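You operate a simulated robot arm through the tools that you are given. There is no shell and no other tool.

Carry out the task below with a simulated robot arm. There is one attempt and no reset: what you move stays moved.

Task
At the cabinet panel, switch the truck from mains power to the generator.
Fine: air and charge breakers off before the dial turns, then on again, air first; the generator keeps running.
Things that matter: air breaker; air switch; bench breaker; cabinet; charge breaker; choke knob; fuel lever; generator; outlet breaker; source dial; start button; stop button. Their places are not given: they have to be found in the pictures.

It is judged by the outcome, as a careful person would: the job done as asked, and still so three seconds after it is handed in. It fails if anything else is knocked over, pushed out of place, dropped, spilled or broken.

Robot
A 7-joint arm with a fingered hand, fixed in place. Base frame: the origin is on the floor under the middle of its stand, x ahead of it, y to its left, z up. Readings come in m, rad, newtons and seconds.
With the tool pointing down near the work surface it reaches from about 0.1 to 0.62 m from the base axis. Its first joint turns from -2.007 to 2.007 rad. Payload 3.1 kg.
The tool frame sits at the grasp point between the pads (the TCP): z along the fingers, y along the line on which they close. The tips reach 0.022 m beyond it. The gripper opens to 0.112 m; its body begins 0.06 m behind the TCP. The gripper is a hand of 3 fingers: y runs from the thumb to the fingers, the wrist lies at [0, 0, -0.218] in the tool frame, and closing takes about 1.5 s.
Orientation is that of the tool frame in the base frame, as [roll, pitch, yaw] about the fixed x, y, z axes, in that order (R = Rz(yaw) Ry(pitch) Rx(roll)). With the fingers straight down and closing along the base's y, the tool's x points along the base's -x, its y along +y and its z along -z.

Tools
- The arm moves only by the tool play_rows. Its arguments are lists of equal length, an entry for each row: "slide": the shift along the tool's x, y, z in m, a list of three; "delta_rot": the turn, a rotation vector about the tool's x, y, z in rad, a list of three. In form: {"slide": [[tx, ty, tz], ...], "delta_rot": [[ax, ay, az], ...]}. A call has 1 to 20 rows; each row is the pose to reach, as a shift and turn from the pose commanded when the call began, along the tool's axes at that moment. "jaw" is the gripper command, from -1 (fully open) to 1 (shut), values between in proportion, set as the call begins (left out, the last holds). Rows are played at 5 a second. More than 0.05 m and 0.15 rad between two rows, or a gripper value outside its range, and nothing of the call is played. Where a pose cannot be reached the arm comes as near as it can. A force on the tool above 40 N (or 10 N above the force at the start of the call, whichever is more), or a blocked arm, ends the call early, and 0.2 s more pass. The fingers move at their own pace (about 0.108 m/s each) and stop on an object; they squeeze with about 23 N. The grip force told is the motor's: it shows also when the fingers shut on nothing. Time passes only in rows, and 0.2 s behind the last, so rows that repeat a pose let the fingers close. It gives the time, the measured TCP pose, the force on the tool (base axes), the opening and the grip force at its end, in the units of the frame above (readings bear some noise), with the torque about the TCP (base axes, N m) and any sound that the robot's microphone picked up, and new pictures: "show" is both (left out), scene, wrist or none.
- Cameras (640 x 400 px; columns grow to the right, rows downward): "scene" is fixed at [0.0489, 0.6488, 1.2957]; the picture's right is [-0.84, -0.54, 0.00], its down [-0.24, 0.38, -0.89] and it looks along [0.48, -0.75, -0.45] (base axes); focal length 350 px, centre (320, 200). "wrist" rides on the gripper at [0.066, 0.003, -0.08] in the tool frame; the picture's right is [-0.05, 1.00, 0.00], its down [-0.77, -0.04, -0.64] and it looks along [-0.64, -0.03, 0.77] (tool axes); focal length 275 px, centre (320, 200).
- move_column(by): slides the trunk up (or, below 0, down) by that many m; the arm rides with it, the base frame stays. It gives what a move gives, with no picture.
- move_fingers(finger1, finger2, thumb_bend): sets how far each is bent, from 0 (flat) to 1 (curled in); at 0.3 the hand is open as for a grip, at 0.7 the pads meet at the TCP. One left out holds its place. A second passes; each finger stops where it meets its share of the squeeze, and holds until it gets a number again. A gripper value or a shape takes the hand back. It gives what a move gives, with no picture; readings hold the bend of each and the force on the fingers (four entries, about 0 where the hand has none), thumb and palm.
- preshape(shape): the hand has 3 fingers and takes this shape, open, in about a second: jaw (thumb against the fingers, like two jaws); tri (thumb and two fingers); tip (a fingertip pinch); poke (one finger out to press); point (the index stretched); flat (the hand flat); cup (the hand cupped); fist (a fist). The gripper value then closes the fingers along that shape, each until it touches; the sizes above hold for jaw. It gives what a move gives, with no picture.
- probe_pixels(camera, pixels): for up to 12 pixels [column, row] of the newest picture of that camera ("zoom" is the newest enlarged one), the place [x, y, z] in the base frame of the surface seen there, good to about 0.002 m. The clock stands still meanwhile.
- enlarge(camera, box): a new picture of the part [left, top, right, bottom] of that camera's present view, enlarged. The clock stands still meanwhile.
- close_job(): hands the job in; it is judged then, once.

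Unless the task says otherwise, let go and move clear before handing in.

The tools are called after "Emit:" as a command line: name --argument value ..., lists and objects as JSON in quotes. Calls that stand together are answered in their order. play_rows: Moves the arm, as the interface text tells. Its arguments: {"type":"object","properties":{"slide":{"type":"array"},"delta_rot":{"type":"array"},"jaw":{"type":"number"},"show":{"type":"string","enum":["both","scene","wrist","none"]}},"required":["slide","delta_rot"]} The other tools are called the same way: move_column (by) moves the trunk up or down; preshape (shape) gives the hand a shape; move_fingers (finger1, finger2, thumb_bend) moves the fingers one by one; probe_pixels (camera, pixels) gives the place of the surface under pixels of a picture; enlarge (camera, box) takes an enlarged picture of a part of a camera's view; close_job () hands the job in.

At the start:

```text
t: 0.0
tcp_pos: [0.4877, -0.1281, 0.9606]
tcp_rot: [3.142, 0.0, 3.14]
ft_force: [0.2, -0.5, -0.5]
wrist_torque: [0.0, 0.01, 0.01]
width: 0.1118
grip_force: 0.0
shape: jaw
bend: [0.3, 0.3, 0.3]
finger forces: [0.0, 0.0, 0.0, 0.1, 0.1, 0.0]
trunk travel left (down, up): [-0.575, 0.415]
```

scene: 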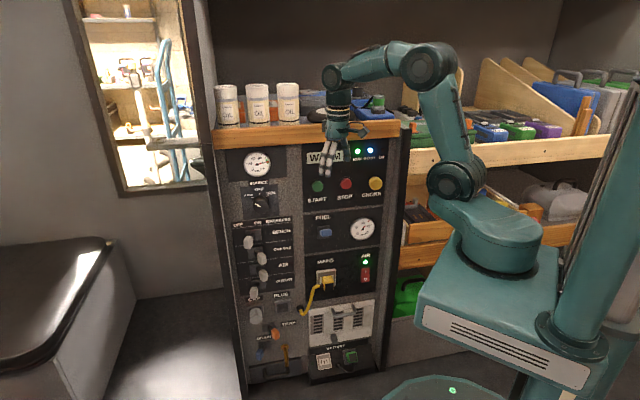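
wrist: 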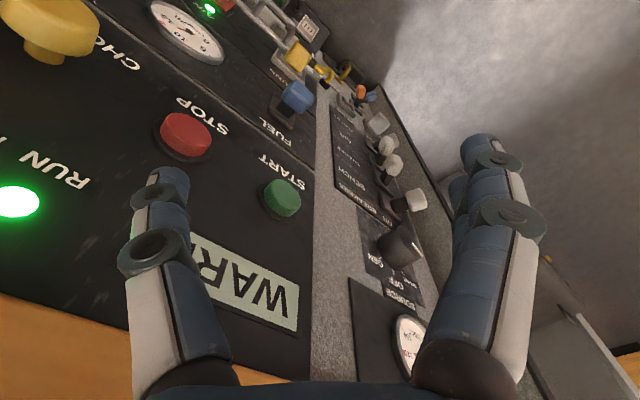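

The scene shows the cabinet panel with the source dial near (260,205), a column of breakers at (250-262,240-315), and generator controls at right. I'll enlarge the panel to read labels.

Emit:
enlarge --camera "scene" --box '[220, 140, 320, 260]'

Emit:
enlarge --camera "scene" --box '[220, 220, 320, 390]'

Emit:
enlarge --camera "scene" --box '[290, 130, 420, 250]'

Emit:
enlarge --camera "scene" --box '[290, 240, 420, 390]'

```text
3.33 times, centred on (270, 200) of scene
```

zoom: 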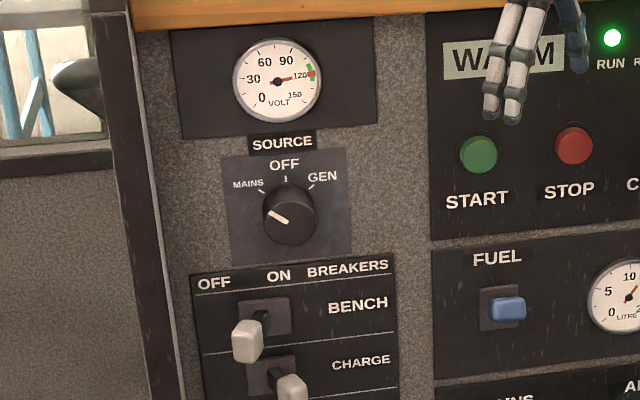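

```text
2.35 times, centred on (270, 305) of scene
```

zoom: 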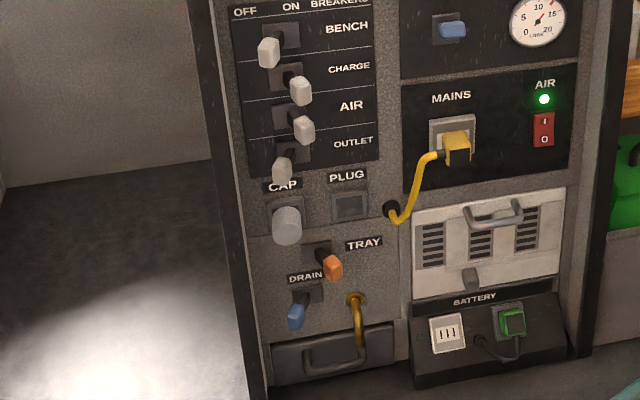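

```text
3.33 times, centred on (355, 190) of scene
```

zoom: 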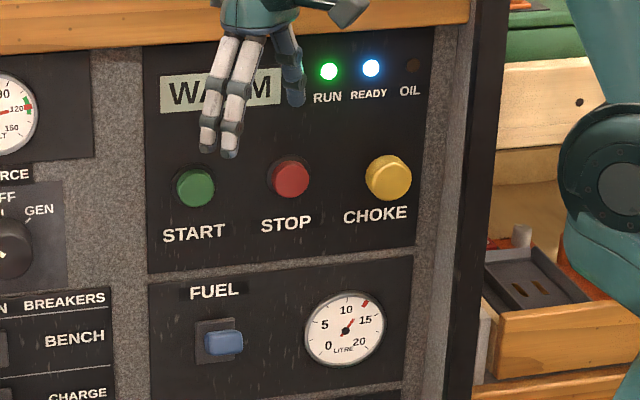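

```text
2.67 times, centred on (355, 315) of scene
```

zoom: 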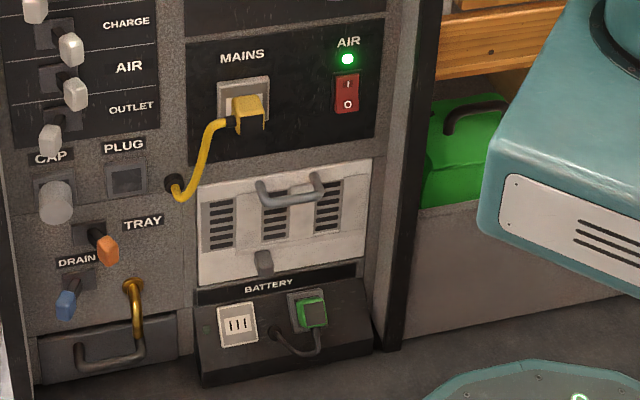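

The labels read clearly: dial at MAINS, charge and air breakers to the right (ON), bench and outlet left (OFF), generator running and READY. I'll probe the positions of the levers, dial and panel.

Emit:
enlarge --camera "scene" --box '[225, 180, 305, 230]'

Emit:
probe_pixels --camera "scene" --pixels '[[258, 205], [235, 200], [290, 200], [248, 242], [263, 258], [264, 274], [254, 293], [285, 240], [285, 290], [325, 233], [346, 184], [318, 186]]'

```text
8.00 times, centred on (265, 205) of scene
```

zoom: 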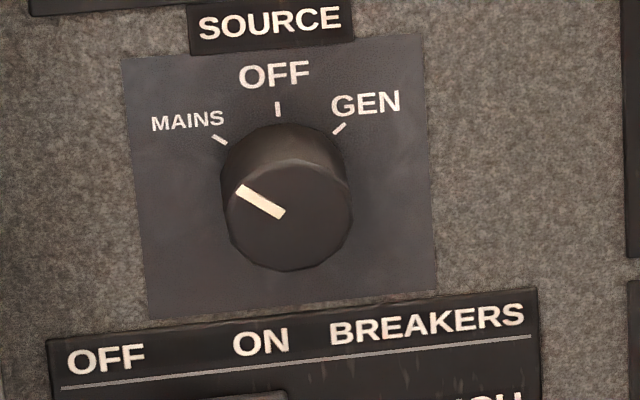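

```text
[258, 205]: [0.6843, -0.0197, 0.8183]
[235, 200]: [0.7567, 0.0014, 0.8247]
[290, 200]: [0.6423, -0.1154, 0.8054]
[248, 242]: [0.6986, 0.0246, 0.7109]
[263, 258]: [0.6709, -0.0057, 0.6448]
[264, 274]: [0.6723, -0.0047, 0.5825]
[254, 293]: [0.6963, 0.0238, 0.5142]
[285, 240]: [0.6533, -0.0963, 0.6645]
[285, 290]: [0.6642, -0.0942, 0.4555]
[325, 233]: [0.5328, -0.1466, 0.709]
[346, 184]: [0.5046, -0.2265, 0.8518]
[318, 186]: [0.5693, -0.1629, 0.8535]
```

The panel is a vertical face at roughly 45° in the base frame. I'll probe more flat points to get its normal exactly, and the levers in detail.

Emit:
enlarge --camera "scene" --box '[225, 225, 305, 275]'

Emit:
probe_pixels --camera "zoom" --pixels '[[80, 40], [520, 40], [560, 200], [600, 20], [100, 160], [110, 350], [180, 140], [290, 260], [240, 235], [310, 390], [265, 105], [240, 380]]'

Emit:
probe_pixels --camera "scene" --pixels '[[232, 175], [300, 215], [296, 160], [298, 300], [240, 330], [295, 340], [395, 230], [395, 170], [350, 255], [260, 215], [300, 140], [230, 130]]'

```text
8.00 times, centred on (265, 250) of scene
```

zoom: 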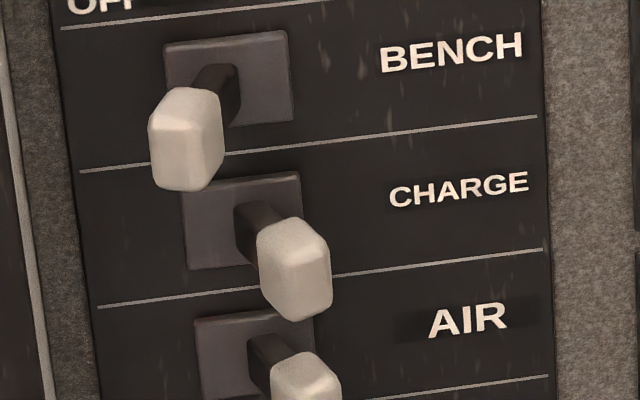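

```text
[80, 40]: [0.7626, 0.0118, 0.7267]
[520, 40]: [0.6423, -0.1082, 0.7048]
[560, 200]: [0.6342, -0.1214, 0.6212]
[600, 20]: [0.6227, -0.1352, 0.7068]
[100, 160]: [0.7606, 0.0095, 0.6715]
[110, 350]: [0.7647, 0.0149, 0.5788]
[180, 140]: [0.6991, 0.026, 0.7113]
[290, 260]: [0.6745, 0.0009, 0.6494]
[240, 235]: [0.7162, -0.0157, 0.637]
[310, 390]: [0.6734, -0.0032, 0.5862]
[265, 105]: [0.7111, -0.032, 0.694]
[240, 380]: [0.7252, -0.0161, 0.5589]
```

```text
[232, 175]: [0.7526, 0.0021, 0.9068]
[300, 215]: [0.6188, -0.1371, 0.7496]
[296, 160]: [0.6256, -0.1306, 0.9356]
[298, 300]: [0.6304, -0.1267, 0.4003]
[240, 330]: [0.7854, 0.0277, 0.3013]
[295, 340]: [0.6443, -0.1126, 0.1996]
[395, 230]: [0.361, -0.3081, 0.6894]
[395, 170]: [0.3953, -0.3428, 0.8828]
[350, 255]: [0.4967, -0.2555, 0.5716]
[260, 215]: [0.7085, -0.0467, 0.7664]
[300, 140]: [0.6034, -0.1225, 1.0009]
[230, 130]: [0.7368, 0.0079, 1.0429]
```

The panel plane is at 45° (normal (-0.707, 0.707, 0)), breaker plate at depth about 0.531 and lever caps at depth about 0.477. Next I'll probe the dial face, arm links and nearby furniture to plan the approach.

Emit:
enlarge --camera "scene" --box '[225, 180, 305, 230]'

Emit:
probe_pixels --camera "zoom" --pixels '[[287, 215], [260, 190], [320, 240], [287, 262], [230, 230], [345, 220], [217, 140], [278, 108], [340, 128], [200, 250], [400, 250], [240, 190]]'

Emit:
probe_pixels --camera "scene" --pixels '[[490, 230], [455, 180], [430, 65], [338, 75], [60, 300], [110, 290], [20, 380], [500, 330], [440, 390], [340, 110], [225, 100], [287, 100]]'

```text
8.00 times, centred on (265, 205) of scene
```

zoom: 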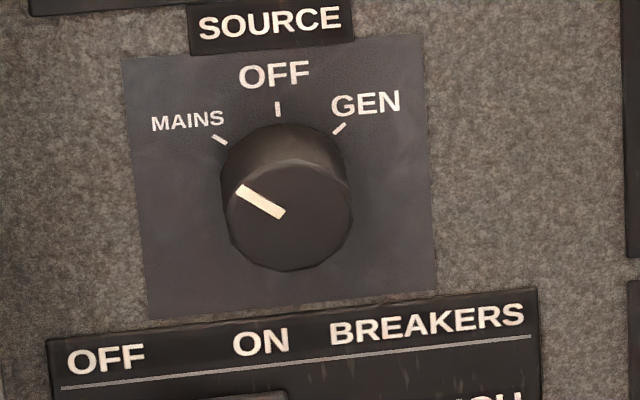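

```text
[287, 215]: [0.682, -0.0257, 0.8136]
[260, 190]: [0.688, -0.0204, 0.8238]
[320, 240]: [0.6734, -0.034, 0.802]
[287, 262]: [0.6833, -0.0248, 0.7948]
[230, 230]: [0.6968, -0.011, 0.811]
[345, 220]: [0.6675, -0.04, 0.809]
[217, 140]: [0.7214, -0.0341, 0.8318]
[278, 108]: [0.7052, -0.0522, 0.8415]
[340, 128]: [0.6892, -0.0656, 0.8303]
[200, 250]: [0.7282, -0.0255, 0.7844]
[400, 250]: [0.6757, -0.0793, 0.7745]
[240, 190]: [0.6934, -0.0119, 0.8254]
```

```text
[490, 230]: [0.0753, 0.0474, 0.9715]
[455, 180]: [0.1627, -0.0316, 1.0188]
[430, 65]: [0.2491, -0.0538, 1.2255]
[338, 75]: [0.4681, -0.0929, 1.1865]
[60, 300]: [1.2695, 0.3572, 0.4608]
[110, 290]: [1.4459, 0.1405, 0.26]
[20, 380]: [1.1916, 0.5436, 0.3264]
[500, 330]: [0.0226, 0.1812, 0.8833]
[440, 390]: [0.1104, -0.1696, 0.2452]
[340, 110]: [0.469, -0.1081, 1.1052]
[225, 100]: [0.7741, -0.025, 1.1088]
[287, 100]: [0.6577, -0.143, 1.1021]
```

The shoulder is at z≈0.97 and the dial centre at s≈0.464, depth 0.500, z≈0.813, so I need to lower the trunk. First I'll back off from the panel and yaw the tool 45° to align with it.

Emit:
play_rows --slide '[[0.0029, 0.0333, 0], [0.0058, 0.0666, 0], [0.0087, 0.0999, 0], [0.0116, 0.1332, 0], [0.0145, 0.1665, 0], [0.0174, 0.1998, 0], [0.0203, 0.2331, 0], [0.0232, 0.2664, 0], [0.0261, 0.2997, 0], [0.029, 0.333, 0]]' --delta_rot '[[0, 0, 0.0785], [0, 0, 0.157], [0, 0, 0.2355], [0, 0, 0.314], [0, 0, 0.3925], [0, 0, 0.471], [0, 0, 0.5495], [0, 0, 0.628], [0, 0, 0.7065], [0, 0, 0.7854]]'

```text
t: 2.2
tcp_pos: [0.459, 0.2068, 0.9607]
tcp_rot: [-3.141, -0.002, 2.354]
ft_force: [-0.1, 0.2, 0.2]
wrist_torque: [-0.03, -0.01, 0.03]
width: 0.1119
grip_force: 0.0
shape: jaw
bend: [0.3, 0.3, 0.3]
finger forces: [0.0, 0.0, 0.0, 0.0, 0.0, 0.0]
trunk travel left (down, up): [-0.575, 0.415]
```

scene: 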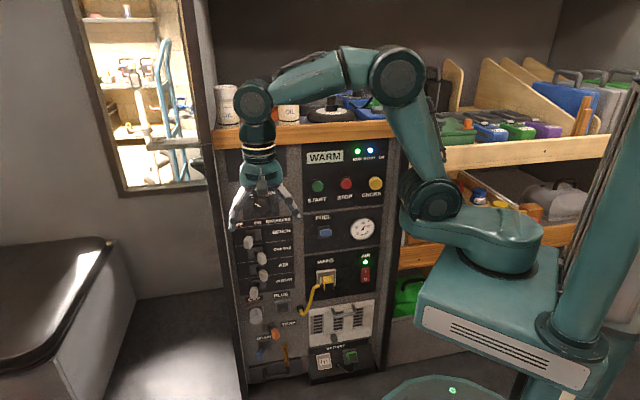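
wrist: 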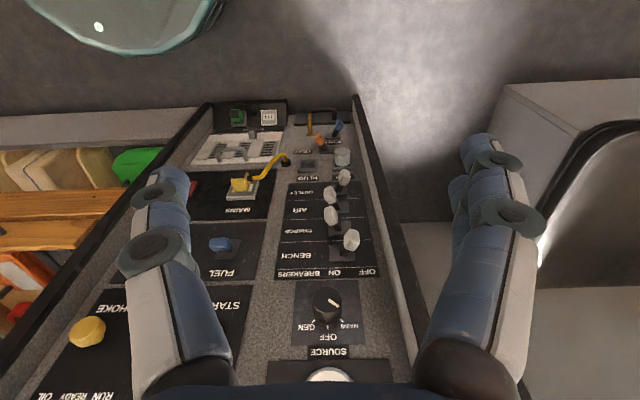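

The hand has moved to (0.459, 0.207, 0.961), clear of the panel, and the wrist view shows the breaker column. Now I'll lower the trunk so the shoulder is level with the breakers.

Emit:
move_column --by -0.3

```text
t: 5.2
tcp_pos: [0.4592, 0.2046, 0.66]
tcp_rot: [3.141, 0.0, 2.355]
ft_force: [0.3, -0.7, 0.1]
wrist_torque: [-0.02, -0.03, 0.01]
width: 0.1116
grip_force: 0.3
shape: jaw
bend: [0.3, 0.3, 0.3]
finger forces: [0.1, 0.1, 0.0, 0.0, 0.0, 0.1]
trunk travel left (down, up): [-0.275, 0.715]
```

The TCP is now at z=0.66 with the wrist at about 0.878. I'll pitch the tool 90° about the wrist so the fingers point into the panel.

Emit:
play_rows --slide '[[-0.0285, 0, -0.0019], [-0.0564, 0, -0.0074], [-0.0834, 0, -0.0166], [-0.109, 0, -0.0292], [-0.1327, 0, -0.045], [-0.1541, 0, -0.0639], [-0.173, 0, -0.0853], [-0.1888, 0, -0.109], [-0.2014, 0, -0.1346], [-0.2106, 0, -0.1616], [-0.2161, 0, -0.1895], [-0.218, 0, -0.218]]' --delta_rot '[[0, -0.1309, 0], [0, -0.2618, 0], [0, -0.3927, 0], [0, -0.5236, 0], [0, -0.6545, 0], [0, -0.7854, 0], [0, -0.9163, 0], [0, -1.0472, 0], [0, -1.1781, 0], [0, -1.309, 0], [0, -1.4399, 0], [0, -1.5708, 0]]'

```text
t: 7.8
tcp_pos: [0.6146, 0.0502, 0.8808]
tcp_rot: [0.0, 1.569, -0.785]
ft_force: [-0.4, -0.3, 0.5]
wrist_torque: [-0.02, 0.01, 0.01]
width: 0.112
grip_force: 0.0
shape: jaw
bend: [0.3, 0.3, 0.3]
finger forces: [0.0, 0.0, 0.1, 0.1, 0.0, 0.0]
trunk travel left (down, up): [-0.275, 0.715]
```

scene: 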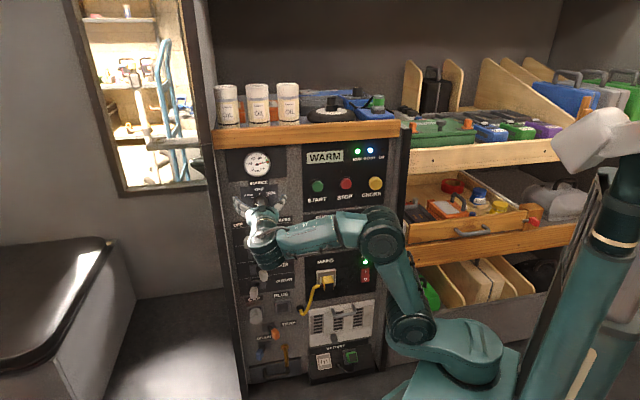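
wrist: 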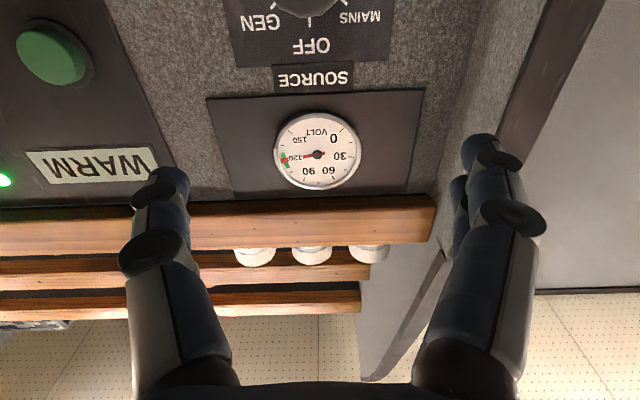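

The tool now points straight at the panel (TCP depth 0.399, s 0.470), camera below looking up. I'll take the poke shape for pushing the breaker levers and look at where the fingertip lies.

Emit:
preshape --shape "poke"

Emit:
play_rows --slide '[[0, 0, 0]]' --delta_rot '[[0, 0, 0]]'

```text
t: 8.7
tcp_pos: [0.6145, 0.0508, 0.8794]
tcp_rot: [0.213, 1.57, -0.572]
ft_force: [0.3, 0.2, 0.1]
wrist_torque: [0.02, 0.03, 0.0]
width: 0.0
grip_force: 0.1
shape: poke
bend: [1.0, 1.0, 0.46]
finger forces: [0.0, 0.0, 0.1, 0.0, 0.0, 0.0]
trunk travel left (down, up): [-0.275, 0.715]
```

```text
t: 9.1
tcp_pos: [0.6143, 0.0502, 0.8794]
tcp_rot: [-1.316, 1.57, -2.099]
ft_force: [0.2, 0.1, -0.8]
wrist_torque: [0.0, 0.0, 0.03]
width: 0.0
grip_force: 0.0
shape: poke
bend: [1.0, 1.0, 0.46]
finger forces: [0.0, 0.0, 0.0, 0.0, 0.0, 0.0]
trunk travel left (down, up): [-0.275, 0.715]
```

scene: 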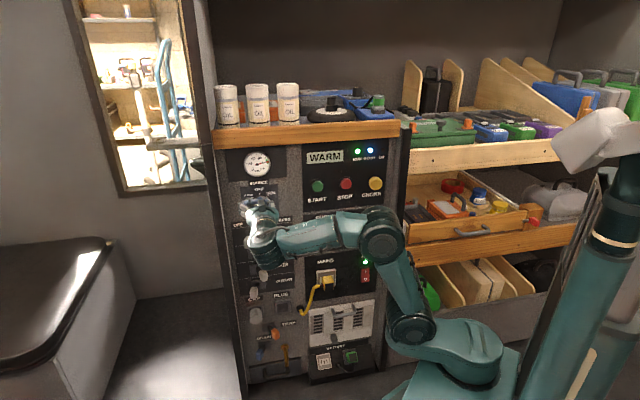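
wrist: 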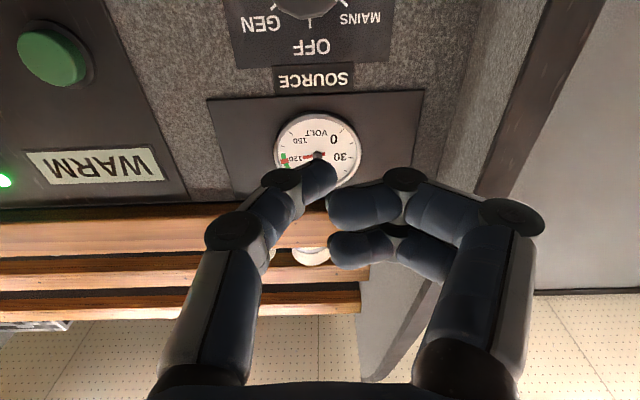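

In poke shape the thumb tip is near (325,172) in the wrist view with curled fingers beside it. I'll probe how far each part sticks out.

Emit:
probe_pixels --camera "wrist" --pixels '[[325, 172], [318, 190], [300, 165], [345, 210], [335, 200], [405, 178], [345, 250], [435, 195], [515, 215], [220, 230], [280, 180], [200, 350]]'

Emit:
preshape --shape "point"

Emit:
play_rows --slide '[[0, 0, 0]]' --delta_rot '[[0, 0, 0]]' --show "wrist"

```text
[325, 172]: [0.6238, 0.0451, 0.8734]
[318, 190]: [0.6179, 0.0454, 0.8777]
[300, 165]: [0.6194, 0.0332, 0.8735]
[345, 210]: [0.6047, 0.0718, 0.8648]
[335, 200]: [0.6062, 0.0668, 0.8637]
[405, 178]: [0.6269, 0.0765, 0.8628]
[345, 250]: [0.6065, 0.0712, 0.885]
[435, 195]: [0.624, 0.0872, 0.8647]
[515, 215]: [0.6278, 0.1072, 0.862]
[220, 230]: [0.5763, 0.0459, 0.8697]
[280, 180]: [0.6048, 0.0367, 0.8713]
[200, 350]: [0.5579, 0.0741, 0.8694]
```

```text
t: 10.0
tcp_pos: [0.6137, 0.0509, 0.8788]
tcp_rot: [1.581, 1.57, 0.797]
ft_force: [0.7, -0.2, -0.1]
wrist_torque: [-0.02, 0.01, -0.04]
width: 0.0001
grip_force: 0.0
shape: point
bend: [0.27, 1.0, 0.5]
finger forces: [0.1, 0.0, 0.0, 0.0, 0.0, 0.0]
trunk travel left (down, up): [-0.275, 0.715]
```

```text
t: 10.4
tcp_pos: [0.6139, 0.0505, 0.8799]
tcp_rot: [1.561, 1.571, 0.774]
ft_force: [-0.3, -0.8, -0.2]
wrist_torque: [0.01, -0.01, 0.01]
width: 0.0001
grip_force: 0.0
shape: point
bend: [0.27, 1.0, 0.51]
finger forces: [0.0, 0.0, 0.0, 0.1, 0.0, 0.1]
trunk travel left (down, up): [-0.275, 0.715]
```

wrist: 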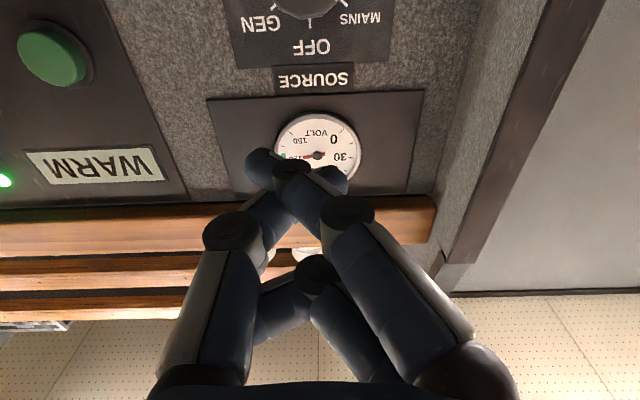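

Poke's thumb is strongly slanted, so I'll instead use the jaw partly open as a fork that straddles a lever and pushes it sideways. I'll set that shape and lower the hand in front of the charge breaker (z≈0.645), still at standoff.

Emit:
preshape --shape "jaw"

Emit:
play_rows --slide '[[0.04, 0, 0], [0.08, 0.001, 0], [0.12, 0.002, 0], [0.16, 0.003, 0], [0.2, 0.004, 0], [0.235, 0.004, 0], [0.235, 0.004, 0]]' --delta_rot '[[0, 0, 0], [0, 0, 0], [0, 0, 0], [0, 0, 0], [0, 0, 0], [0, 0, 0], [0, 0, 0]]' --jaw -0.05

```text
t: 11.3
tcp_pos: [0.6135, 0.0505, 0.8786]
tcp_rot: [1.624, 1.571, 0.841]
ft_force: [-0.4, -0.2, -0.1]
wrist_torque: [-0.03, 0.02, 0.0]
width: 0.08
grip_force: 0.1
shape: jaw
bend: [0.3, 0.79, 0.3]
finger forces: [0.1, 0.0, 0.1, 0.0, 0.0, 0.1]
trunk travel left (down, up): [-0.275, 0.715]
```

```text
t: 12.9
tcp_pos: [0.6169, 0.0536, 0.6462]
tcp_rot: [0.956, 1.57, 0.17]
ft_force: [0.5, -0.5, -0.4]
wrist_torque: [-0.03, -0.01, -0.01]
width: 0.0194
grip_force: 0.1
shape: jaw
bend: [0.72, 0.81, 0.7]
finger forces: [0.0, 0.0, 0.1, 0.0, 0.0, 0.0]
trunk travel left (down, up): [-0.275, 0.715]
```

scene: 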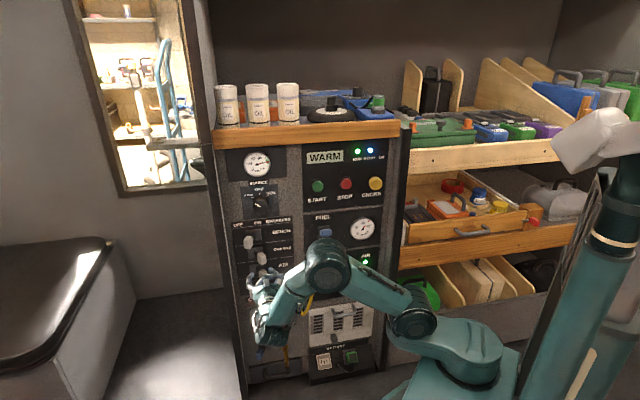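
wrist: 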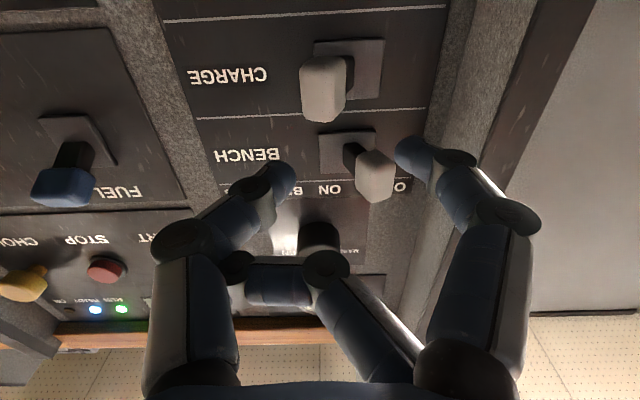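

The hand is in front of the breakers but the fingers are not yet in the shape I want, and the elbow at (325,262) is near the panel in the picture. I'll check its distance and let the fingers settle wider.

Emit:
probe_pixels --camera "scene" --pixels '[[325, 245], [325, 265], [305, 290], [280, 310], [345, 280], [365, 275], [212, 200], [222, 250], [232, 320], [262, 258], [264, 268], [248, 242]]'

Emit:
play_rows --slide '[[0, 0, 0], [0, 0, 0], [0, 0, 0], [0, 0, 0], [0, 0, 0]]' --delta_rot '[[0, 0, 0], [0, 0, 0], [0, 0, 0], [0, 0, 0], [0, 0, 0]]' --jaw -0.3 --show "wrist"

```text
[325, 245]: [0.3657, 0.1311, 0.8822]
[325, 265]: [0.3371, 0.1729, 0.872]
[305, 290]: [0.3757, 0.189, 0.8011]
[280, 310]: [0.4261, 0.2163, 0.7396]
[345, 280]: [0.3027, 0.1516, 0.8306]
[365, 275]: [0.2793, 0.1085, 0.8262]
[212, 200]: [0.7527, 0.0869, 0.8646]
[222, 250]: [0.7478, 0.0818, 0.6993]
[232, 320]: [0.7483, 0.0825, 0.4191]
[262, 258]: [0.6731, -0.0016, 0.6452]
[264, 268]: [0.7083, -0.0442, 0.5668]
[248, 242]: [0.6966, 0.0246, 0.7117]
```

```text
t: 14.1
tcp_pos: [0.6167, 0.0541, 0.6465]
tcp_rot: [-1.344, 1.57, -2.128]
ft_force: [-0.7, -0.6, 0.5]
wrist_torque: [-0.01, -0.01, -0.02]
width: 0.0179
grip_force: 0.3
shape: jaw
bend: [0.7, 0.83, 0.67]
finger forces: [0.0, 0.0, 0.1, 0.0, 0.0, 0.0]
trunk travel left (down, up): [-0.275, 0.715]
```

wrist: 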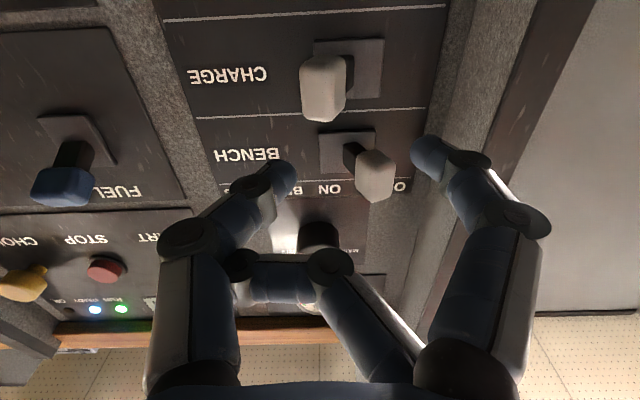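

The elbow is well clear (depth ≈0.17), but finger 2 still appears curled at (270,270). I'll fully reopen in the jaw shape and see whether it frees.

Emit:
move_fingers --finger1 0.1 --finger2 0.3 --thumb_bend 0.1

Emit:
play_rows --slide '[[0, 0, 0]]' --delta_rot '[[0, 0, 0]]' --show "wrist"

```text
t: 15.1
tcp_pos: [0.617, 0.0534, 0.6446]
tcp_rot: [1.72, 1.571, 0.933]
ft_force: [-0.3, -0.4, 0.3]
wrist_torque: [-0.02, -0.01, 0.0]
width: 0.1367
grip_force: 0.0
shape: fingers
bend: [0.1, 0.74, 0.18]
finger forces: [0.1, 0.0, 0.1, 0.0, 0.0, 0.0]
trunk travel left (down, up): [-0.275, 0.715]
```

```text
t: 15.5
tcp_pos: [0.617, 0.0536, 0.6457]
tcp_rot: [-1.377, 1.571, -2.163]
ft_force: [0.0, -0.3, -0.3]
wrist_torque: [0.03, 0.01, -0.03]
width: 0.1366
grip_force: 0.2
shape: fingers
bend: [0.1, 0.74, 0.18]
finger forces: [0.1, 0.0, 0.0, 0.0, 0.0, 0.0]
trunk travel left (down, up): [-0.275, 0.715]
```

wrist: 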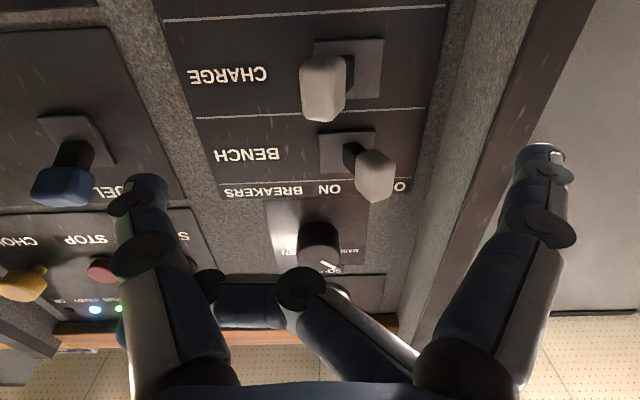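

Finger 2 seems hooked against the thumb (around (205,285)). I'll curl it right in with the thumb flat, then open it.

Emit:
move_fingers --finger1 0.1 --finger2 1.0 --thumb_bend 0.1

Emit:
play_rows --slide '[[0, 0, 0]]' --delta_rot '[[0, 0, 0]]' --show "wrist"

```text
t: 16.5
tcp_pos: [0.6169, 0.0534, 0.6452]
tcp_rot: [1.631, 1.571, 0.846]
ft_force: [0.5, -0.9, -0.2]
wrist_torque: [0.0, 0.01, 0.0]
width: 0.1353
grip_force: 0.1
shape: fingers
bend: [0.1, 0.84, 0.18]
finger forces: [0.0, 0.0, 0.0, 0.1, 0.0, 0.1]
trunk travel left (down, up): [-0.275, 0.715]
```

```text
t: 16.9
tcp_pos: [0.6163, 0.0546, 0.6463]
tcp_rot: [-1.338, 1.569, -2.124]
ft_force: [0.2, 0.0, -0.9]
wrist_torque: [0.0, 0.05, 0.01]
width: 0.1351
grip_force: 0.1
shape: fingers
bend: [0.1, 0.84, 0.18]
finger forces: [0.0, 0.1, 0.0, 0.0, 0.0, 0.0]
trunk travel left (down, up): [-0.275, 0.715]
```

wrist: 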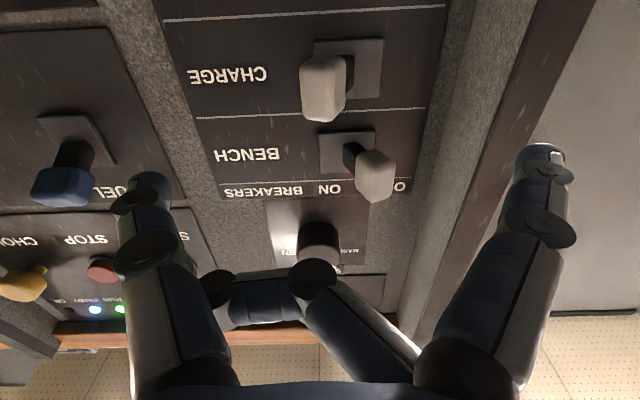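

Finger 2 is wedged by going straight from "point" to "jaw". I'll reverse the path that got it there: back to point, then poke, then jaw, checking along the way.

Emit:
preshape --shape "point"

Emit:
play_rows --slide '[[0, 0, 0], [0, 0, 0]]' --delta_rot '[[0, 0, 0], [0, 0, 0]]' --show "wrist"

Emit:
preshape --shape "poke"

Emit:
play_rows --slide '[[0, 0, 0], [0, 0, 0]]' --delta_rot '[[0, 0, 0], [0, 0, 0]]' --show "wrist"

```text
t: 17.8
tcp_pos: [0.6174, 0.0531, 0.6453]
tcp_rot: [1.769, 1.57, 0.984]
ft_force: [-0.1, -0.1, -0.5]
wrist_torque: [0.0, 0.01, 0.01]
width: 0.0
grip_force: 0.0
shape: point
bend: [0.2, 1.0, 0.51]
finger forces: [0.0, 0.0, 0.0, 0.0, 0.0, 0.1]
trunk travel left (down, up): [-0.275, 0.715]
```

```text
t: 18.4
tcp_pos: [0.6169, 0.0535, 0.6461]
tcp_rot: [1.776, 1.571, 0.988]
ft_force: [-1.0, 0.1, 0.6]
wrist_torque: [0.0, -0.01, -0.01]
width: 0.0001
grip_force: 0.1
shape: point
bend: [0.21, 1.0, 0.93]
finger forces: [0.0, 0.1, 0.1, 0.0, 0.0, 0.0]
trunk travel left (down, up): [-0.275, 0.715]
```

wrist: 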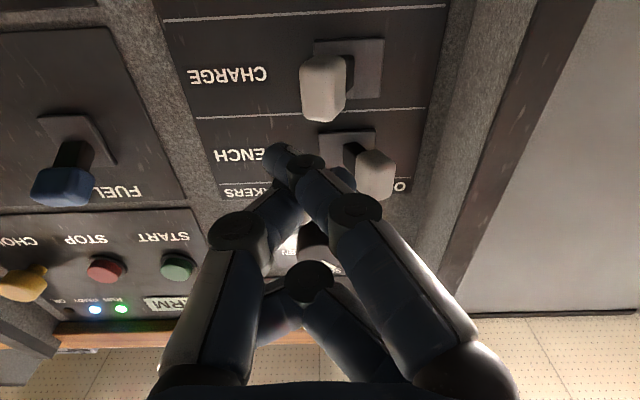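

```text
t: 19.3
tcp_pos: [0.6172, 0.054, 0.6451]
tcp_rot: [-1.473, 1.57, -2.256]
ft_force: [-0.2, 0.3, -0.1]
wrist_torque: [0.03, -0.01, 0.01]
width: 0.0
grip_force: 0.1
shape: poke
bend: [0.99, 1.0, 1.0]
finger forces: [0.1, 0.0, 0.0, 0.0, 0.0, 0.0]
trunk travel left (down, up): [-0.275, 0.715]
```

```text
t: 19.9
tcp_pos: [0.618, 0.0542, 0.6456]
tcp_rot: [1.815, 1.569, 1.031]
ft_force: [-1.9, 0.3, -1.3]
wrist_torque: [0.01, 0.0, 0.03]
width: 0.0
grip_force: 0.0
shape: poke
bend: [1.0, 1.0, 1.0]
finger forces: [0.0, 0.0, 0.1, 0.0, 0.0, 0.0]
trunk travel left (down, up): [-0.275, 0.715]
```

wrist: 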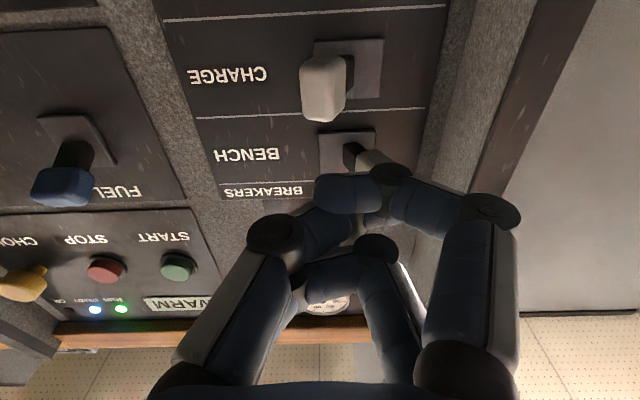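

Now all fingers are curled with finger 2 tucked inside. I'll open finger 1 and the thumb fully while finger 2 stays curled, then open finger 2.

Emit:
move_fingers --finger1 0.2 --finger2 1.0 --thumb_bend 1.0

Emit:
move_fingers --thumb_bend 0.0

Emit:
play_rows --slide '[[0, 0, 0]]' --delta_rot '[[0, 0, 0]]' --show "wrist"

```text
t: 20.9
tcp_pos: [0.6169, 0.0546, 0.6454]
tcp_rot: [-1.439, 1.57, -2.226]
ft_force: [-0.4, 0.0, 0.1]
wrist_torque: [-0.02, -0.02, 0.0]
width: 0.0192
grip_force: 0.0
shape: fingers
bend: [0.71, 1.0, 0.94]
finger forces: [0.0, 0.0, 0.1, 0.0, 0.1, 0.0]
trunk travel left (down, up): [-0.275, 0.715]
```

```text
t: 21.9
tcp_pos: [0.6168, 0.0538, 0.645]
tcp_rot: [1.764, 1.57, 0.982]
ft_force: [0.6, 0.2, 0.8]
wrist_torque: [0.01, 0.01, -0.01]
width: 0.1305
grip_force: 0.0
shape: fingers
bend: [0.2, 0.94, 0.14]
finger forces: [0.0, 0.0, 0.0, 0.0, 0.1, 0.1]
trunk travel left (down, up): [-0.275, 0.715]
```

```text
t: 22.3
tcp_pos: [0.6171, 0.0542, 0.6459]
tcp_rot: [1.702, 1.57, 0.916]
ft_force: [-0.3, 0.4, 0.4]
wrist_torque: [0.01, -0.02, 0.0]
width: 0.1307
grip_force: 0.0
shape: fingers
bend: [0.2, 0.94, 0.14]
finger forces: [0.0, 0.0, 0.0, 0.1, 0.0, 0.1]
trunk travel left (down, up): [-0.275, 0.715]
```

wrist: 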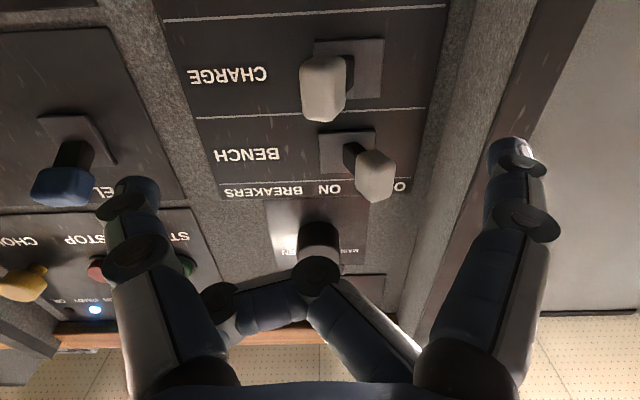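

Finger 2's tip at about (215,305) still interacts with the thumb. I'll look closely and probe to see which side of the thumb it is on.

Emit:
enlarge --camera "wrist" --box '[90, 160, 410, 400]'

Emit:
probe_pixels --camera "wrist" --pixels '[[220, 300], [230, 325], [190, 320], [160, 330], [135, 270], [250, 310], [315, 275], [290, 300], [350, 330], [130, 190], [515, 155], [530, 225]]'

```text
1.67 times, centred on (250, 280) of wrist
```

zoom: 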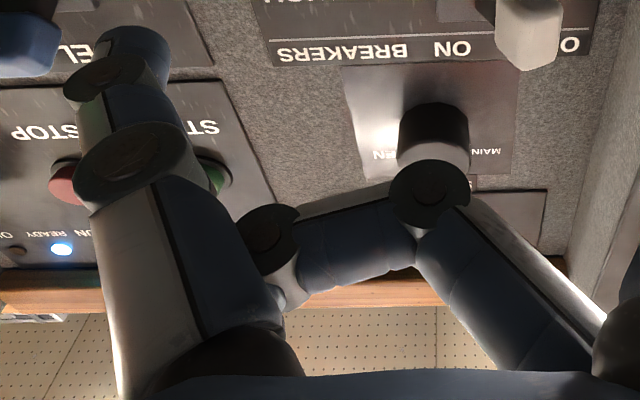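

```text
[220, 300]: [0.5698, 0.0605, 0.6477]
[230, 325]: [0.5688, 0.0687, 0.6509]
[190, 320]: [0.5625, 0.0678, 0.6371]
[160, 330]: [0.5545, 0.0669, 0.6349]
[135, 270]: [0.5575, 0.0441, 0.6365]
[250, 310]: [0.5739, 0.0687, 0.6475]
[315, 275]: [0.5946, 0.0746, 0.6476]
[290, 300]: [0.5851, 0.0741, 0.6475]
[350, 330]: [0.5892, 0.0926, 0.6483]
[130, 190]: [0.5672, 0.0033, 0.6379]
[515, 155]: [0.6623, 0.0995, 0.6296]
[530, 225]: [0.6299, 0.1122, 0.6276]
```

Finger 2's knuckle lies against the inside of the thumb. With the thumb commanded flat, I'll now try opening finger 2.

Emit:
move_fingers --finger2 0.2 --thumb_bend 0.0

Emit:
play_rows --slide '[[0, 0, 0], [0, 0, 0], [0, 0, 0], [0, 0, 0], [0, 0, 0]]' --delta_rot '[[0, 0, 0], [0, 0, 0], [0, 0, 0], [0, 0, 0], [0, 0, 0]]' --show "wrist"

```text
t: 23.3
tcp_pos: [0.6168, 0.0532, 0.6448]
tcp_rot: [1.653, 1.57, 0.866]
ft_force: [0.3, -0.3, 0.0]
wrist_torque: [-0.01, -0.03, -0.01]
width: 0.1329
grip_force: 0.0
shape: fingers
bend: [0.2, 0.9, 0.09]
finger forces: [0.0, 0.0, 0.1, 0.0, 0.1, 0.1]
trunk travel left (down, up): [-0.275, 0.715]
```

```text
t: 24.5
tcp_pos: [0.6182, 0.0549, 0.6455]
tcp_rot: [1.607, 1.571, 0.821]
ft_force: [-0.1, 0.0, 0.3]
wrist_torque: [0.01, 0.03, -0.02]
width: 0.1331
grip_force: 0.1
shape: fingers
bend: [0.2, 0.9, 0.09]
finger forces: [0.0, 0.0, 0.0, 0.0, 0.0, 0.0]
trunk travel left (down, up): [-0.275, 0.715]
```

wrist: 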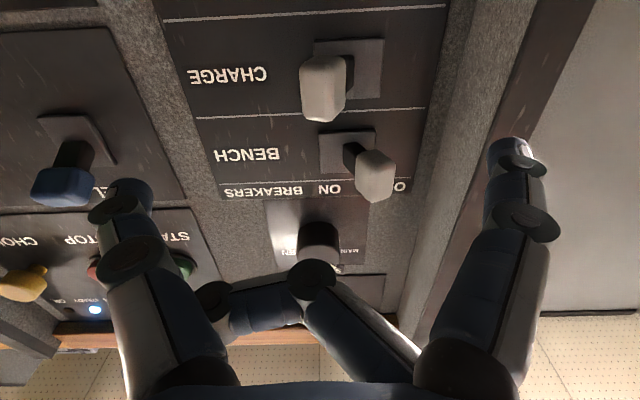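

Finger 2 moved slightly (0.94→0.90) and the thumb to 0.09, so it may free gradually. I'll try a few repeats with a look after.

Emit:
move_fingers --finger2 0.0 --thumb_bend 0.0

Emit:
move_fingers --finger2 0.0 --thumb_bend 0.4

Emit:
play_rows --slide '[[0, 0, 0]]' --delta_rot '[[0, 0, 0]]' --show "wrist"

```text
t: 25.5
tcp_pos: [0.6169, 0.0532, 0.6458]
tcp_rot: [1.765, 1.57, 0.978]
ft_force: [-0.2, -0.3, 0.1]
wrist_torque: [-0.02, 0.0, 0.01]
width: 0.1332
grip_force: 0.0
shape: fingers
bend: [0.2, 0.9, 0.09]
finger forces: [0.0, 0.1, 0.1, 0.0, 0.0, 0.0]
trunk travel left (down, up): [-0.275, 0.715]
```

```text
t: 26.5
tcp_pos: [0.6179, 0.053, 0.6461]
tcp_rot: [-1.445, 1.569, -2.231]
ft_force: [-0.3, 0.7, -0.3]
wrist_torque: [0.0, -0.01, 0.04]
width: 0.1051
grip_force: 0.1
shape: fingers
bend: [0.2, 0.9, 0.4]
finger forces: [0.0, 0.0, 0.1, 0.0, 0.0, 0.0]
trunk travel left (down, up): [-0.275, 0.715]
```

```text
t: 26.9
tcp_pos: [0.6168, 0.0542, 0.6456]
tcp_rot: [1.639, 1.571, 0.853]
ft_force: [0.1, -0.4, 1.0]
wrist_torque: [0.01, -0.01, -0.02]
width: 0.1053
grip_force: 0.1
shape: fingers
bend: [0.2, 0.9, 0.4]
finger forces: [0.0, 0.0, 0.1, 0.0, 0.1, 0.1]
trunk travel left (down, up): [-0.275, 0.715]
```

wrist: 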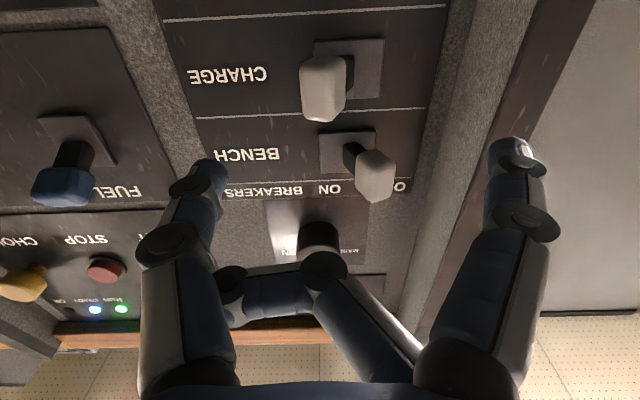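

Finger 2 needs its base joint to open first, as in the poke shape, without the thumb in the way. I'll flatten the thumb, then call poke again and check.

Emit:
move_fingers --finger2 1.0 --thumb_bend 0.0

Emit:
preshape --shape "poke"

Emit:
play_rows --slide '[[0, 0, 0]]' --delta_rot '[[0, 0, 0]]' --show "wrist"

```text
t: 27.9
tcp_pos: [0.6162, 0.0535, 0.6453]
tcp_rot: [1.747, 1.57, 0.961]
ft_force: [0.0, -0.4, 0.3]
wrist_torque: [-0.05, -0.03, -0.01]
width: 0.1306
grip_force: 0.0
shape: fingers
bend: [0.2, 0.93, 0.15]
finger forces: [0.0, 0.0, 0.0, 0.0, 0.0, 0.0]
trunk travel left (down, up): [-0.275, 0.715]
```

```text
t: 28.8
tcp_pos: [0.6166, 0.0536, 0.6465]
tcp_rot: [-1.396, 1.57, -2.181]
ft_force: [0.2, 0.5, -0.1]
wrist_torque: [0.01, 0.0, -0.01]
width: 0.0
grip_force: 0.0
shape: poke
bend: [1.0, 1.0, 0.45]
finger forces: [0.0, 0.0, 0.0, 0.0, 0.1, 0.0]
trunk travel left (down, up): [-0.275, 0.715]
```

```text
t: 29.2
tcp_pos: [0.6172, 0.0546, 0.6459]
tcp_rot: [1.778, 1.57, 0.995]
ft_force: [0.3, 0.1, 0.1]
wrist_torque: [0.01, 0.05, 0.0]
width: 0.0001
grip_force: 0.0
shape: poke
bend: [1.0, 1.0, 0.45]
finger forces: [0.0, 0.0, 0.1, 0.1, 0.1, 0.0]
trunk travel left (down, up): [-0.275, 0.715]
```

wrist: 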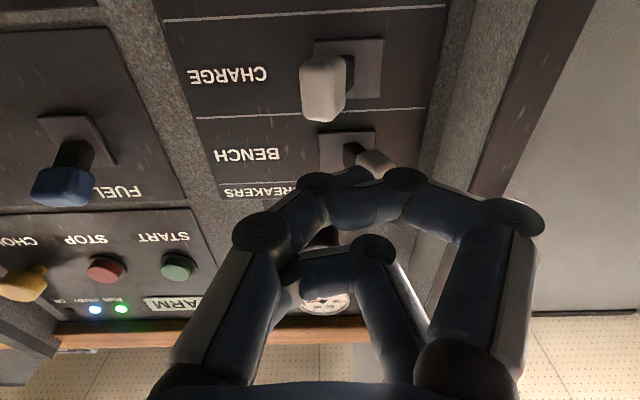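

Finger 2 is partly out but pressed by the thumb at 0.45. I'll move only the thumb flat, letting finger 2 hold its poke target and swing out.

Emit:
move_fingers --thumb_bend 0.0

Emit:
play_rows --slide '[[0, 0, 0]]' --delta_rot '[[0, 0, 0]]' --show "wrist"

```text
t: 30.2
tcp_pos: [0.6169, 0.0534, 0.6457]
tcp_rot: [-1.47, 1.569, -2.254]
ft_force: [-0.3, 0.0, -0.3]
wrist_torque: [0.01, 0.0, -0.01]
width: 0.0261
grip_force: 0.1
shape: fingers
bend: [1.0, 1.0, 0.19]
finger forces: [0.1, 0.1, 0.0, 0.0, 0.0, 0.1]
trunk travel left (down, up): [-0.275, 0.715]
```

```text
t: 30.6
tcp_pos: [0.6173, 0.0541, 0.6458]
tcp_rot: [-1.381, 1.571, -2.166]
ft_force: [-0.7, -1.1, 0.6]
wrist_torque: [-0.01, 0.02, -0.01]
width: 0.026
grip_force: 0.1
shape: fingers
bend: [1.0, 1.0, 0.19]
finger forces: [0.0, 0.1, 0.1, 0.0, 0.0, 0.0]
trunk travel left (down, up): [-0.275, 0.715]
```

wrist: 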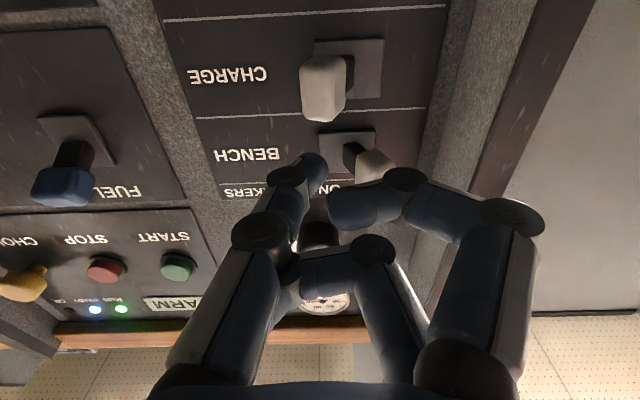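

I'll zoom in on the interlocked thumb and finger 2 to understand the contact.

Emit:
enlarge --camera "wrist" --box '[200, 200, 440, 350]'

Emit:
probe_pixels --camera "zoom" --pixels '[[150, 90], [190, 180], [235, 180], [240, 240], [225, 270], [215, 300], [260, 190], [330, 190], [460, 130], [170, 250], [130, 300], [500, 300]]'

Emit:
enlarge --camera "scene" --box '[225, 240, 345, 350]'

```text
2.67 times, centred on (320, 275) of wrist
```

zoom: 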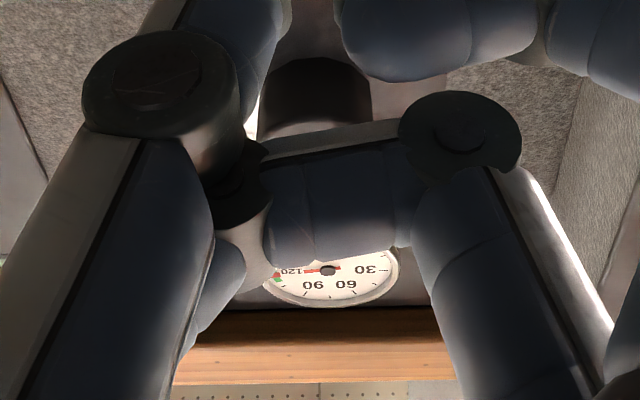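

```text
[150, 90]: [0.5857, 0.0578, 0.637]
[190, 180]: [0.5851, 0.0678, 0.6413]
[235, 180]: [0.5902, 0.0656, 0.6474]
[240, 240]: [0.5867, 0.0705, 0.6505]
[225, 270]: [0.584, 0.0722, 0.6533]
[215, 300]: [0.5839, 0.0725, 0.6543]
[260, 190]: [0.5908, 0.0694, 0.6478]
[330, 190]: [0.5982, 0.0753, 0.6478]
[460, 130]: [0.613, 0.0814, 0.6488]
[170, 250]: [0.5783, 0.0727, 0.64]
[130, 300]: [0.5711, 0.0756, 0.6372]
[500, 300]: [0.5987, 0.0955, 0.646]
```

```text
3.64 times, centred on (285, 295) of scene
```

zoom: 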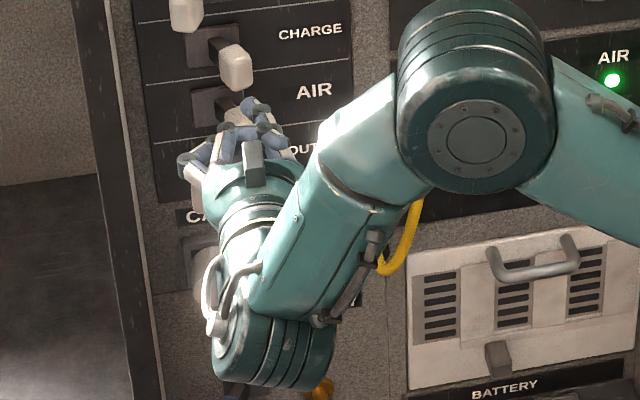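

The finger-2 tip is beside the thumb, and the two drag each other. I'll try the flat shape, which drives all joints straight, and see if it clears.

Emit:
preshape --shape "flat"

Emit:
play_rows --slide '[[0, 0, 0], [0, 0, 0], [0, 0, 0], [0, 0, 0], [0, 0, 0]]' --delta_rot '[[0, 0, 0], [0, 0, 0], [0, 0, 0], [0, 0, 0], [0, 0, 0]]' --show "wrist"

```text
t: 31.5
tcp_pos: [0.6171, 0.0532, 0.6468]
tcp_rot: [1.718, 1.57, 0.931]
ft_force: [-0.3, -0.1, -0.2]
wrist_torque: [0.0, 0.02, 0.02]
width: 0.0004
grip_force: 0.0
shape: flat
bend: [0.12, 0.19, 0.18]
finger forces: [0.1, 0.1, 0.1, 0.0, 0.1, 0.1]
trunk travel left (down, up): [-0.275, 0.715]
```

```text
t: 32.7
tcp_pos: [0.6168, 0.0538, 0.6455]
tcp_rot: [1.592, 1.57, 0.804]
ft_force: [0.4, -0.2, -0.4]
wrist_torque: [-0.03, 0.01, 0.0]
width: 0.0002
grip_force: 0.1
shape: flat
bend: [0.12, 0.19, 0.18]
finger forces: [0.1, 0.0, 0.0, 0.0, 0.0, 0.1]
trunk travel left (down, up): [-0.275, 0.715]
```

wrist: 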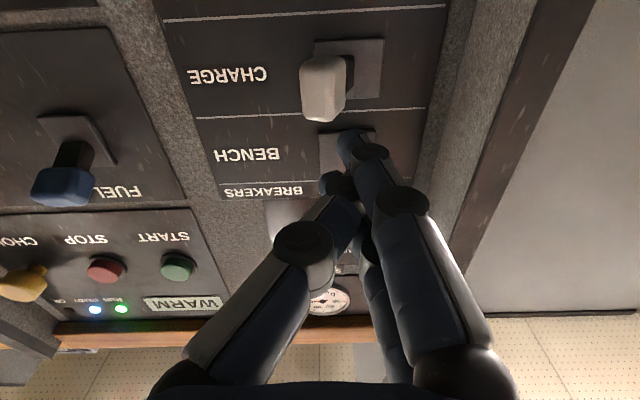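

In flat shape finger 2 straightened out (bend 0.19), so it is free. Now back to jaw to open the hand normally.

Emit:
preshape --shape "jaw"

Emit:
play_rows --slide '[[0, 0, 0], [0, 0, 0], [0, 0, 0]]' --delta_rot '[[0, 0, 0], [0, 0, 0], [0, 0, 0]]' --show "wrist"

```text
t: 33.6
tcp_pos: [0.6166, 0.053, 0.6471]
tcp_rot: [-1.349, 1.57, -2.133]
ft_force: [0.6, 0.2, -0.8]
wrist_torque: [0.0, -0.02, 0.01]
width: 0.1119
grip_force: 0.1
shape: jaw
bend: [0.3, 0.3, 0.3]
finger forces: [0.0, 0.0, 0.1, 0.0, 0.0, 0.1]
trunk travel left (down, up): [-0.275, 0.715]
```

```text
t: 34.4
tcp_pos: [0.6182, 0.0549, 0.6458]
tcp_rot: [1.836, 1.57, 1.051]
ft_force: [0.3, 0.7, 0.0]
wrist_torque: [0.0, 0.0, 0.02]
width: 0.1123
grip_force: 0.0
shape: jaw
bend: [0.3, 0.3, 0.3]
finger forces: [0.1, 0.1, 0.1, 0.0, 0.0, 0.0]
trunk travel left (down, up): [-0.275, 0.715]
```

wrist: 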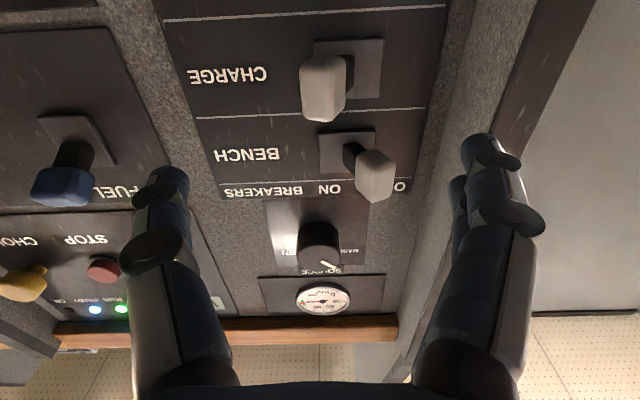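

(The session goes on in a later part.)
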